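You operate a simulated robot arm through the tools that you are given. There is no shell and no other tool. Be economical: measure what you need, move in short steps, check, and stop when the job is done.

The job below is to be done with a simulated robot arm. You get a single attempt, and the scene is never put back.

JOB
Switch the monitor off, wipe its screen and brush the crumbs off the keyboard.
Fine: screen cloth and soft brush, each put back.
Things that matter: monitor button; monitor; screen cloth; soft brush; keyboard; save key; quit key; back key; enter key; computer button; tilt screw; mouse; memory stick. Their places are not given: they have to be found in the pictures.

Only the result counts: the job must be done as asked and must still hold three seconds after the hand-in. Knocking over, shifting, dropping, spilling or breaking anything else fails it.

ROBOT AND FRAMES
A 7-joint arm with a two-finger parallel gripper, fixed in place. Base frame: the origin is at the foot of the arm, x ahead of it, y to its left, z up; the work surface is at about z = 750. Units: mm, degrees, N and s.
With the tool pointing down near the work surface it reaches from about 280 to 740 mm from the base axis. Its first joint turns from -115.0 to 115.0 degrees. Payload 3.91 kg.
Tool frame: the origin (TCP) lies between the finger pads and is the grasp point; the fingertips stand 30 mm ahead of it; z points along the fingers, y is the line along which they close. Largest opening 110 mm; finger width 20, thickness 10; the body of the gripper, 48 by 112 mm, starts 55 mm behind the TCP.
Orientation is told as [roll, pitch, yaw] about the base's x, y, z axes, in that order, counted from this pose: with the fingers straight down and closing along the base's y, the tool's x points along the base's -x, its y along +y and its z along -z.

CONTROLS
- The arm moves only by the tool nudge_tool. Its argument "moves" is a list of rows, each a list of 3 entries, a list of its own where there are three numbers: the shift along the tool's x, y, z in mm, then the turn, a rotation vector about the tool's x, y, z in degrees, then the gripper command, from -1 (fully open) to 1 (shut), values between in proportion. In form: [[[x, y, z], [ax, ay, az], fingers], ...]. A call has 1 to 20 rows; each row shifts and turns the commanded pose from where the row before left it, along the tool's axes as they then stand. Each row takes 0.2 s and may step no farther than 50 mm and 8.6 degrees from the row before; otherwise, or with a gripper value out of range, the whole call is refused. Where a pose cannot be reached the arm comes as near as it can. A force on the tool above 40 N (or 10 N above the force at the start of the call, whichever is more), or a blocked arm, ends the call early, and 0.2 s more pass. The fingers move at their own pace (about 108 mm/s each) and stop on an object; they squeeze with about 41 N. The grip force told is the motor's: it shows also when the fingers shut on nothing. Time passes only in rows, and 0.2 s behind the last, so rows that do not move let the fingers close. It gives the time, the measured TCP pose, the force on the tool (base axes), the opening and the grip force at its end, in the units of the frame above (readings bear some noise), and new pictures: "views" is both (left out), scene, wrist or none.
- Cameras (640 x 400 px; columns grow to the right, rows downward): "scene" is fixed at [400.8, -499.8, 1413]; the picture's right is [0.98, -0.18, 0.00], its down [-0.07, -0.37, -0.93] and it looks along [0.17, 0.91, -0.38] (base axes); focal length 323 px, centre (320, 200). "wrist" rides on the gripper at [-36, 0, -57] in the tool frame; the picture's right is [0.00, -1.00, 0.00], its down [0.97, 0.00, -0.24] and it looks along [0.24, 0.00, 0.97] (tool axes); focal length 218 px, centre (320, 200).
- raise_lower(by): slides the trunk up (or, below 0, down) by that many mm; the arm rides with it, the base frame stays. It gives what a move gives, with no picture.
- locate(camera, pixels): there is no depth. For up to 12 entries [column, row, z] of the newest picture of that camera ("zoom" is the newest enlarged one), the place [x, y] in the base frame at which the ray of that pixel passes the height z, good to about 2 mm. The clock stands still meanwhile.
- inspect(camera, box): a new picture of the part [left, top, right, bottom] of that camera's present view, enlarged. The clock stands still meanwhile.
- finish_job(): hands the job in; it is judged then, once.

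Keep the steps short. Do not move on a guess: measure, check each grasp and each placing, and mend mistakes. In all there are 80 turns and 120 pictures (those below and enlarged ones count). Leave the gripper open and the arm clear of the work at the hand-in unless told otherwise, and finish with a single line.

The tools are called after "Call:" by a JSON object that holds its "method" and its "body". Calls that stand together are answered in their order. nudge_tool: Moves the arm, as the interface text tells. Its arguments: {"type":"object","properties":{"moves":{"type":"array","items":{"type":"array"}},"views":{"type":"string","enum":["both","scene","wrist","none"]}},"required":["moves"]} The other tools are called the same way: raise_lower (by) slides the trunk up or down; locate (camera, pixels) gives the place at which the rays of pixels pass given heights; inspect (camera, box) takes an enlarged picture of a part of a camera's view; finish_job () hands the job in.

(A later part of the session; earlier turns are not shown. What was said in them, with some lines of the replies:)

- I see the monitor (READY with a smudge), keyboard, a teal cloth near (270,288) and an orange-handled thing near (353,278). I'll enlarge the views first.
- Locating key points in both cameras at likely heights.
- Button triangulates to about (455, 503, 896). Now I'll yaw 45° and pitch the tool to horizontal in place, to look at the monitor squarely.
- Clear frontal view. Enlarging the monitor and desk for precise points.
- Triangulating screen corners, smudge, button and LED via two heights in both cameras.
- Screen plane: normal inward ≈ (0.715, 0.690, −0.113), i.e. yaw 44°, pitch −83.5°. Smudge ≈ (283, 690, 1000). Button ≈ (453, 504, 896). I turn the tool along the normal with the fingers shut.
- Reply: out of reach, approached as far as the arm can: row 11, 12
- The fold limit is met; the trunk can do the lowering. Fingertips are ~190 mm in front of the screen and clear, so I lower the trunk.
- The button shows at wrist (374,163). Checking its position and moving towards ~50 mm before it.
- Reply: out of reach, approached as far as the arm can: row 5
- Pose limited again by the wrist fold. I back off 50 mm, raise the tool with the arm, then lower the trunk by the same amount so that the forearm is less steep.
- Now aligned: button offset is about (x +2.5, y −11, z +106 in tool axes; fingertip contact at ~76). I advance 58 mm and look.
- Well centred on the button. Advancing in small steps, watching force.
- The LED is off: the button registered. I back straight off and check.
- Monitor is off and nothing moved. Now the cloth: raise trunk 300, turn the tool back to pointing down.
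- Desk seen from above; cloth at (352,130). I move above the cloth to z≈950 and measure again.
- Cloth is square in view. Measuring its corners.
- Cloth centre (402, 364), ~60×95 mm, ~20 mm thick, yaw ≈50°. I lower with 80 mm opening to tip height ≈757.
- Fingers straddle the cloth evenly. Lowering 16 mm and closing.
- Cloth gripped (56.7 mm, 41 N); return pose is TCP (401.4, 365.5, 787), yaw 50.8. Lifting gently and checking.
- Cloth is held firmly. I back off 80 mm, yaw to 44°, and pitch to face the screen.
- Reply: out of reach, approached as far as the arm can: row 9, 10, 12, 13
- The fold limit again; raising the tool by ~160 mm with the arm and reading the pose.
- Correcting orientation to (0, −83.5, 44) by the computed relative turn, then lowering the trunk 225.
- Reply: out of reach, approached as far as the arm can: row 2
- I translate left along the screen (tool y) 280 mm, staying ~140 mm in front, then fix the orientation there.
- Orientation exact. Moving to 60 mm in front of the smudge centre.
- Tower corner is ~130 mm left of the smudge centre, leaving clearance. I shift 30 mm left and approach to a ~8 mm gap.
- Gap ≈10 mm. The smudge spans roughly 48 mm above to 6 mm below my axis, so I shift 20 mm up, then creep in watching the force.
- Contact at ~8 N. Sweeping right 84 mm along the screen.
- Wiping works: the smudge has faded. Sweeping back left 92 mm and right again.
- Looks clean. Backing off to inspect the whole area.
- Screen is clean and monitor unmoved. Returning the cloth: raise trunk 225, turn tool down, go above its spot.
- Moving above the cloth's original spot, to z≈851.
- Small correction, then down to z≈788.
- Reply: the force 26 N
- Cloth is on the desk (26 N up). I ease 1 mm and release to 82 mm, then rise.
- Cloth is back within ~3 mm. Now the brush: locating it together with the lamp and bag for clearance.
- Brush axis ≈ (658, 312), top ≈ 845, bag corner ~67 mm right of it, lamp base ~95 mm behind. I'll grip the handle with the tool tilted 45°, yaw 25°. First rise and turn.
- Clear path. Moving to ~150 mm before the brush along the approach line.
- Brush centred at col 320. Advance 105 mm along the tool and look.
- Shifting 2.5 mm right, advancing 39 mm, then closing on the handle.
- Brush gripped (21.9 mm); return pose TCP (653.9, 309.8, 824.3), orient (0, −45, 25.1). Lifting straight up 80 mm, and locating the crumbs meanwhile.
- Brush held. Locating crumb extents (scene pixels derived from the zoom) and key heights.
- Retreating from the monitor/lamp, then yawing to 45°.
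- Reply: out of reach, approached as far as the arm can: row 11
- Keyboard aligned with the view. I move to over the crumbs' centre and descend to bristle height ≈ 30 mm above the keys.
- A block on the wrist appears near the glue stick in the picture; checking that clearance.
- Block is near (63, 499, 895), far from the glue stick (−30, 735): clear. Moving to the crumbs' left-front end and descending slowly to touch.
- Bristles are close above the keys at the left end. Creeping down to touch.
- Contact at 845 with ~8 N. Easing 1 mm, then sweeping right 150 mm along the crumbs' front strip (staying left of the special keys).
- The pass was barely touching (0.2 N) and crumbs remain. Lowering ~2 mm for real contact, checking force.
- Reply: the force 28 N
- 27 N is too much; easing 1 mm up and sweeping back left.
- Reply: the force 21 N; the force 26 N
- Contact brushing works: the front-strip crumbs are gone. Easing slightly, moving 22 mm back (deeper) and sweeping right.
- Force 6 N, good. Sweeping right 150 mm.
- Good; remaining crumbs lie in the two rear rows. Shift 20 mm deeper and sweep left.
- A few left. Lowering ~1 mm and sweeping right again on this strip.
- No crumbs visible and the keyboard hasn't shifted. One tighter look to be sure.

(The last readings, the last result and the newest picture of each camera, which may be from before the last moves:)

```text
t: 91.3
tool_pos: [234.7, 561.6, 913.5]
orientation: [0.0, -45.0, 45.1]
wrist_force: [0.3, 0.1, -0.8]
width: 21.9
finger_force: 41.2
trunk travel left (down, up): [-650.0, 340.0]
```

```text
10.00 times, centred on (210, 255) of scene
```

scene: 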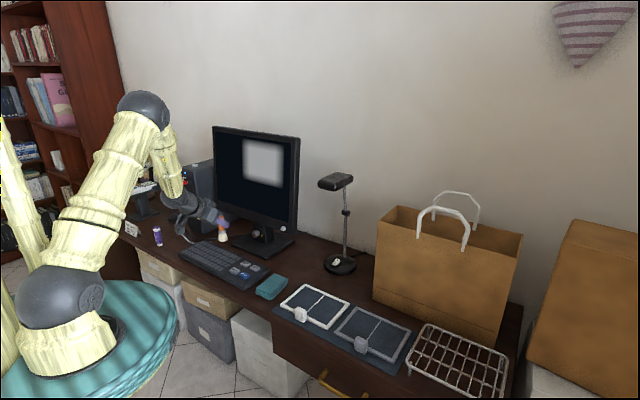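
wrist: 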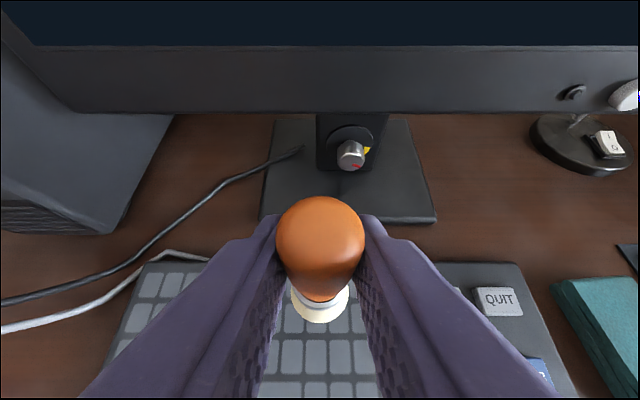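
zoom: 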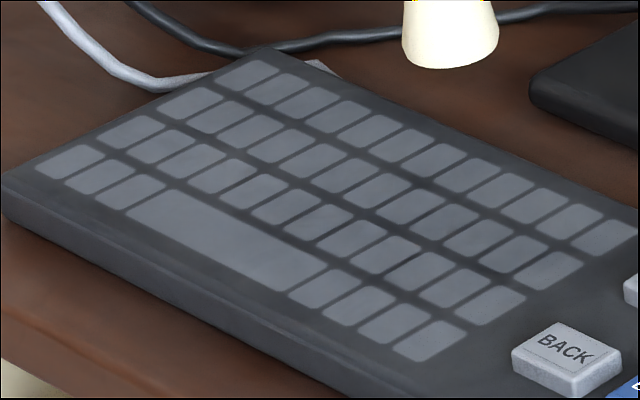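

Spotless. Returning the brush: back/up, slide right, yaw back to 25°.

Call:
{"method": "nudge_tool", "body": {"moves": [[[0, 0, -40], [0, 0, 0], 1], [[0, 0, -40], [0, 0, 0], 1], [[0, 0, -40], [0, 0, 0], 1], [[0, -40, -20], [0, 0, 0], 1], [[0, -40, 0], [0, 0, 0], 1], [[0, -40, 0], [0, 0, 0], 1], [[0, -40, 0], [0, 0, 0], 1], [[0, -40, 0], [0, 0, 0], 1], [[0, -40, 0], [0, 0, 0], 1], [[0, -40, 0], [0, 0, 0], 1], [[0, 0, 0], [4.71, 0, 4.71], 1], [[0, 0, 0], [4.71, 0, 4.71], 1], [[0, 0, 0], [4.71, 0, 4.71], 1], [[0, 0, 0], [0, 0, 0], 1]]}}

```text
t: 94.3
tool_pos: [363.7, 294.4, 1013.9]
orientation: [0.2, -45.1, 25.1]
wrist_force: [0.7, -0.1, -1.4]
width: 22.0
finger_force: 41.2
trunk travel left (down, up): [-650.0, 340.0]
```

scene: 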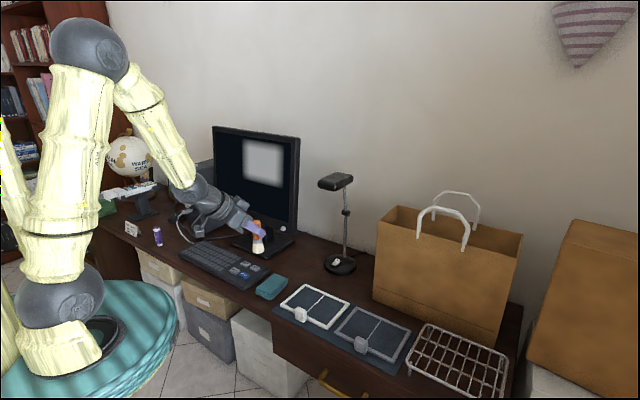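
wrist: 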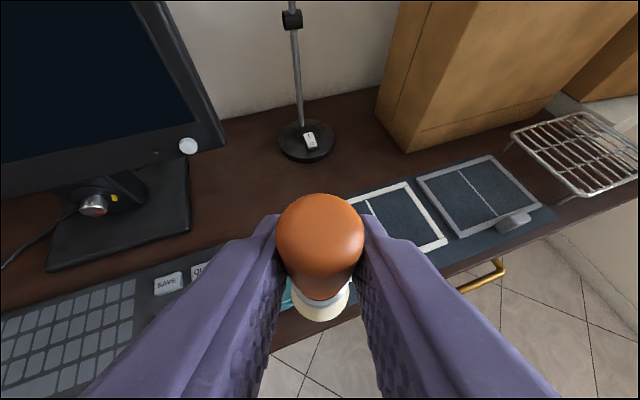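

Moving in a straight line to 80 mm above the brush's spot.

Call:
{"method": "nudge_tool", "body": {"moves": [[[-12.5, -12.1, 29.8], [0, 0, 0], 1], [[-12.5, -12.1, 29.8], [0, 0, 0], 1], [[-12.5, -12.1, 29.8], [0, 0, 0], 1], [[-12.5, -12.1, 29.8], [0, 0, 0], 1], [[-12.5, -12.1, 29.8], [0, 0, 0], 1], [[-12.5, -12.1, 29.8], [0, 0, 0], 1], [[-12.5, -12.1, 29.8], [0, 0, 0], 1], [[-12.5, -12.1, 29.8], [0, 0, 0], 1], [[-12.5, -12, 29.8], [0, 0, 0], 1], [[0, 0, 0], [0, 0, 0], 1]]}}

```text
t: 96.5
tool_pos: [654.7, 308.6, 903.3]
orientation: [0.1, -45.0, 25.1]
wrist_force: [-0.6, -0.8, -0.5]
width: 21.9
finger_force: 41.3
trunk travel left (down, up): [-650.0, 340.0]
```

scene: 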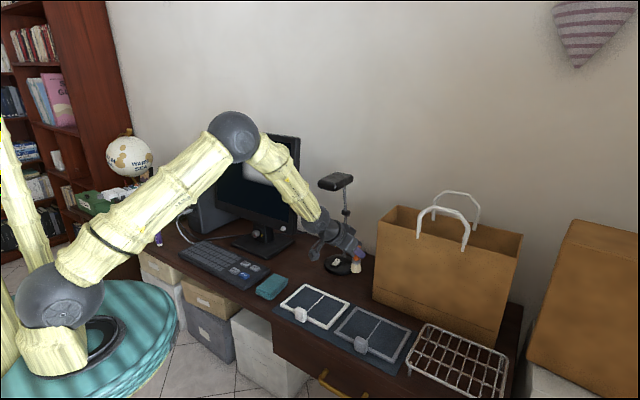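
wrist: 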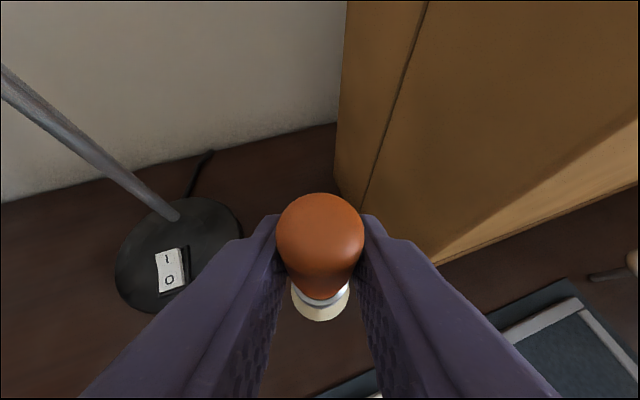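

Position matches. Lowering 74 mm, then creeping to contact (the brush may have slid ~2 mm up in the grip).

Call:
{"method": "nudge_tool", "body": {"moves": [[[17.7, 0.7, 17.7], [0, 0, 0], 1], [[17.7, 0, 17.7], [0, 0, 0], 1], [[11.3, 0, 11.3], [0, 0, 0], 1], [[5.7, 0, 5.7], [0, 0, 0], 1], [[0, 0, 0], [0, 0, 0], 1]], "views": "none"}}

Call:
{"method": "nudge_tool", "body": {"moves": [[[1.4, 0, 1.4], [0, 0, 0], 1], [[0.7, 0, 0.7], [0, 0, 0], 1], [[0, 0, 0], [0, 0, 0], 1]], "views": "none"}}

```text
t: 97.7
tool_pos: [652.7, 310.4, 829.5]
orientation: [0.1, -45.2, 25.2]
wrist_force: [-1.0, 0.6, -1.2]
width: 21.6
finger_force: 41.2
trunk travel left (down, up): [-650.0, 340.0]
```

```text
t: 98.5
tool_pos: [653.6, 309.5, 826.4]
orientation: [0.1, -44.9, 25.1]
wrist_force: [0.8, -0.5, -0.1]
width: 21.9
finger_force: 40.7
trunk travel left (down, up): [-650.0, 340.0]
```

No contact yet at 826; continuing in 1 mm steps.

Call:
{"method": "nudge_tool", "body": {"moves": [[[0.7, 0, 0.7], [0, 0, 0], 1], [[0.7, 0, 0.7], [0, 0, 0], 1], [[0.7, 0, 0.7], [0, 0, 0], 1], [[0, 0, 0], [0, 0, 0], 1]], "views": "none"}}

Call:
{"method": "inspect", "body": {"camera": "scene", "box": [310, 235, 406, 305]}}

```text
t: 99.5
tool_pos: [652.6, 308.8, 823.9]
orientation: [0.0, -45.3, 25.0]
wrist_force: [-0.1, -2.6, 4.6]
width: 21.9
finger_force: 41.0
trunk travel left (down, up): [-650.0, 340.0]
```

```text
5.71 times, centred on (358, 270) of scene
```

zoom: 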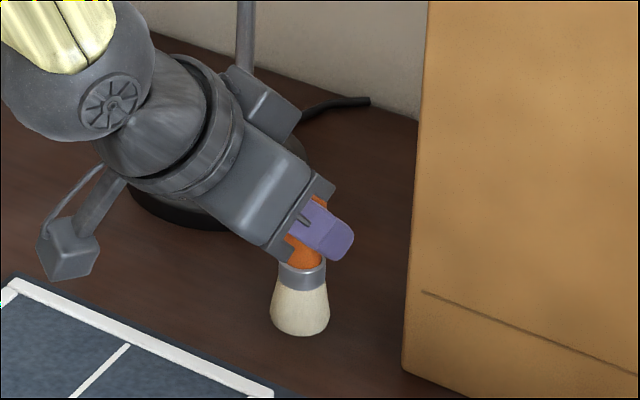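

Brush on the desk (4.6 N), upright. Opening the fingers, then retreating straight back along the approach line.

Call:
{"method": "nudge_tool", "body": {"moves": [[[0, 0, 0], [0, 0, 0], 0.45], [[0, 0, 0], [0, 0, 0], 0.2], [[0, 0, 0], [0, 0, 0], -0.1], [[0, 0, 0], [0, 0, 0], -0.1], [[0, 0, -20], [0, 0, 0], -0.1], [[0, 0, -40], [0, 0, 0], -0.1], [[0, 0, -45], [0, 0, 0], -0.1], [[0, 0, -45], [0, 0, 0], -0.1], [[0, 0, 0], [0, 0, 0], -0.1]]}}

Call:
{"method": "inspect", "body": {"camera": "scene", "box": [260, 240, 420, 340]}}

```text
t: 101.5
tool_pos: [556.3, 264.5, 928.9]
orientation: [0.2, -45.0, 25.1]
wrist_force: [-0.4, -0.5, 0.4]
width: 60.5
finger_force: 0.0
trunk travel left (down, up): [-650.0, 340.0]
```

scene: 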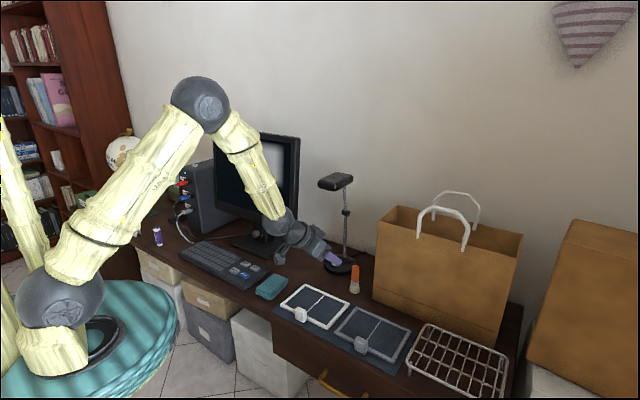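
wrist: 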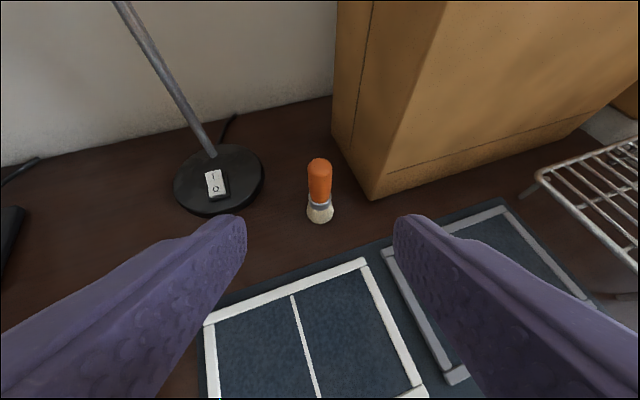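

```text
4.00 times, centred on (340, 290) of scene
```

zoom: 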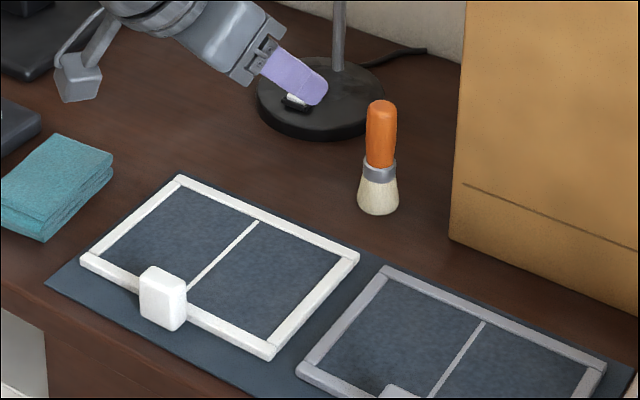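

Brush stands upright within ~2 mm of its original spot. Retreating up and away and taking a final look.

Call:
{"method": "nudge_tool", "body": {"moves": [[[0, 0, -45], [0, 0, 0], -1], [[0, 0, -45], [0, 0, 0], -1], [[0, 0, -45], [0, 0, 0], -1], [[0, 0, -45], [0, 0, 0], -1], [[0, 0, 0], [0, 0, 0], -1], [[0, 0, 0], [0, 0, 0], -1]]}}

Call:
{"method": "inspect", "body": {"camera": "scene", "box": [160, 120, 320, 220]}}

Call:
{"method": "inspect", "body": {"camera": "scene", "box": [160, 210, 320, 310]}}

```text
t: 102.9
tool_pos: [442.3, 210.0, 1056.7]
orientation: [0.1, -45.1, 25.1]
wrist_force: [0.5, 0.4, -0.3]
width: 110.1
finger_force: 0.2
trunk travel left (down, up): [-650.0, 340.0]
```

scene: 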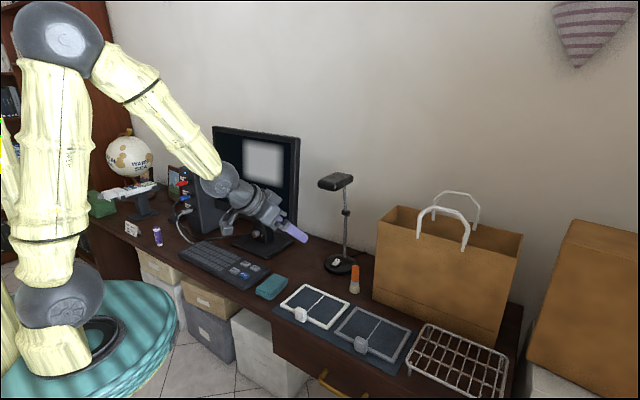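
wrist: 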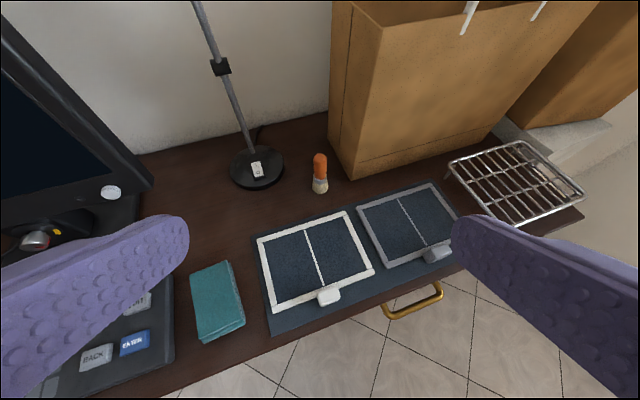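

```text
4.00 times, centred on (240, 170) of scene
```

zoom: 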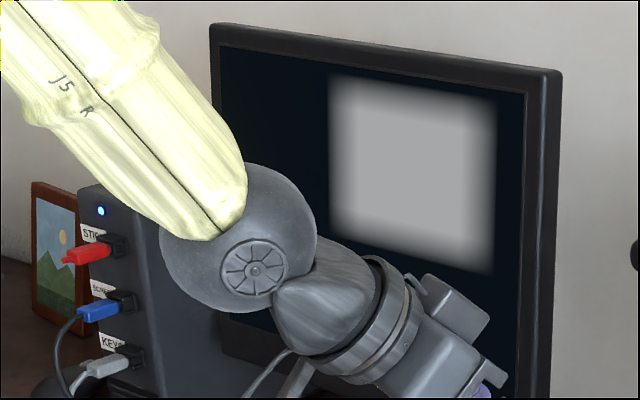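

```text
4.00 times, centred on (240, 260) of scene
```

zoom: 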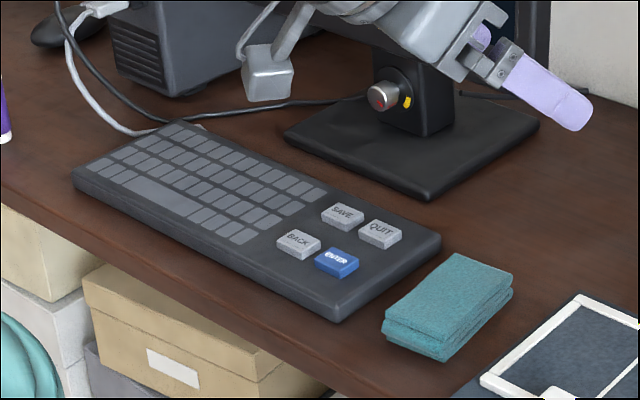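

The monitor is off and its screen clean, the keyboard is free of crumbs, and the cloth and brush are back. The computer is still on and nothing else has moved. The gripper is open and clear, so I'm handing in.

Call:
{"method": "finish_job", "body": {}}

```text
The job is handed in.
```

The monitor is off, its screen is wiped, the keyboard is free of crumbs, and the cloth and brush are back within about 3 mm of where they started.
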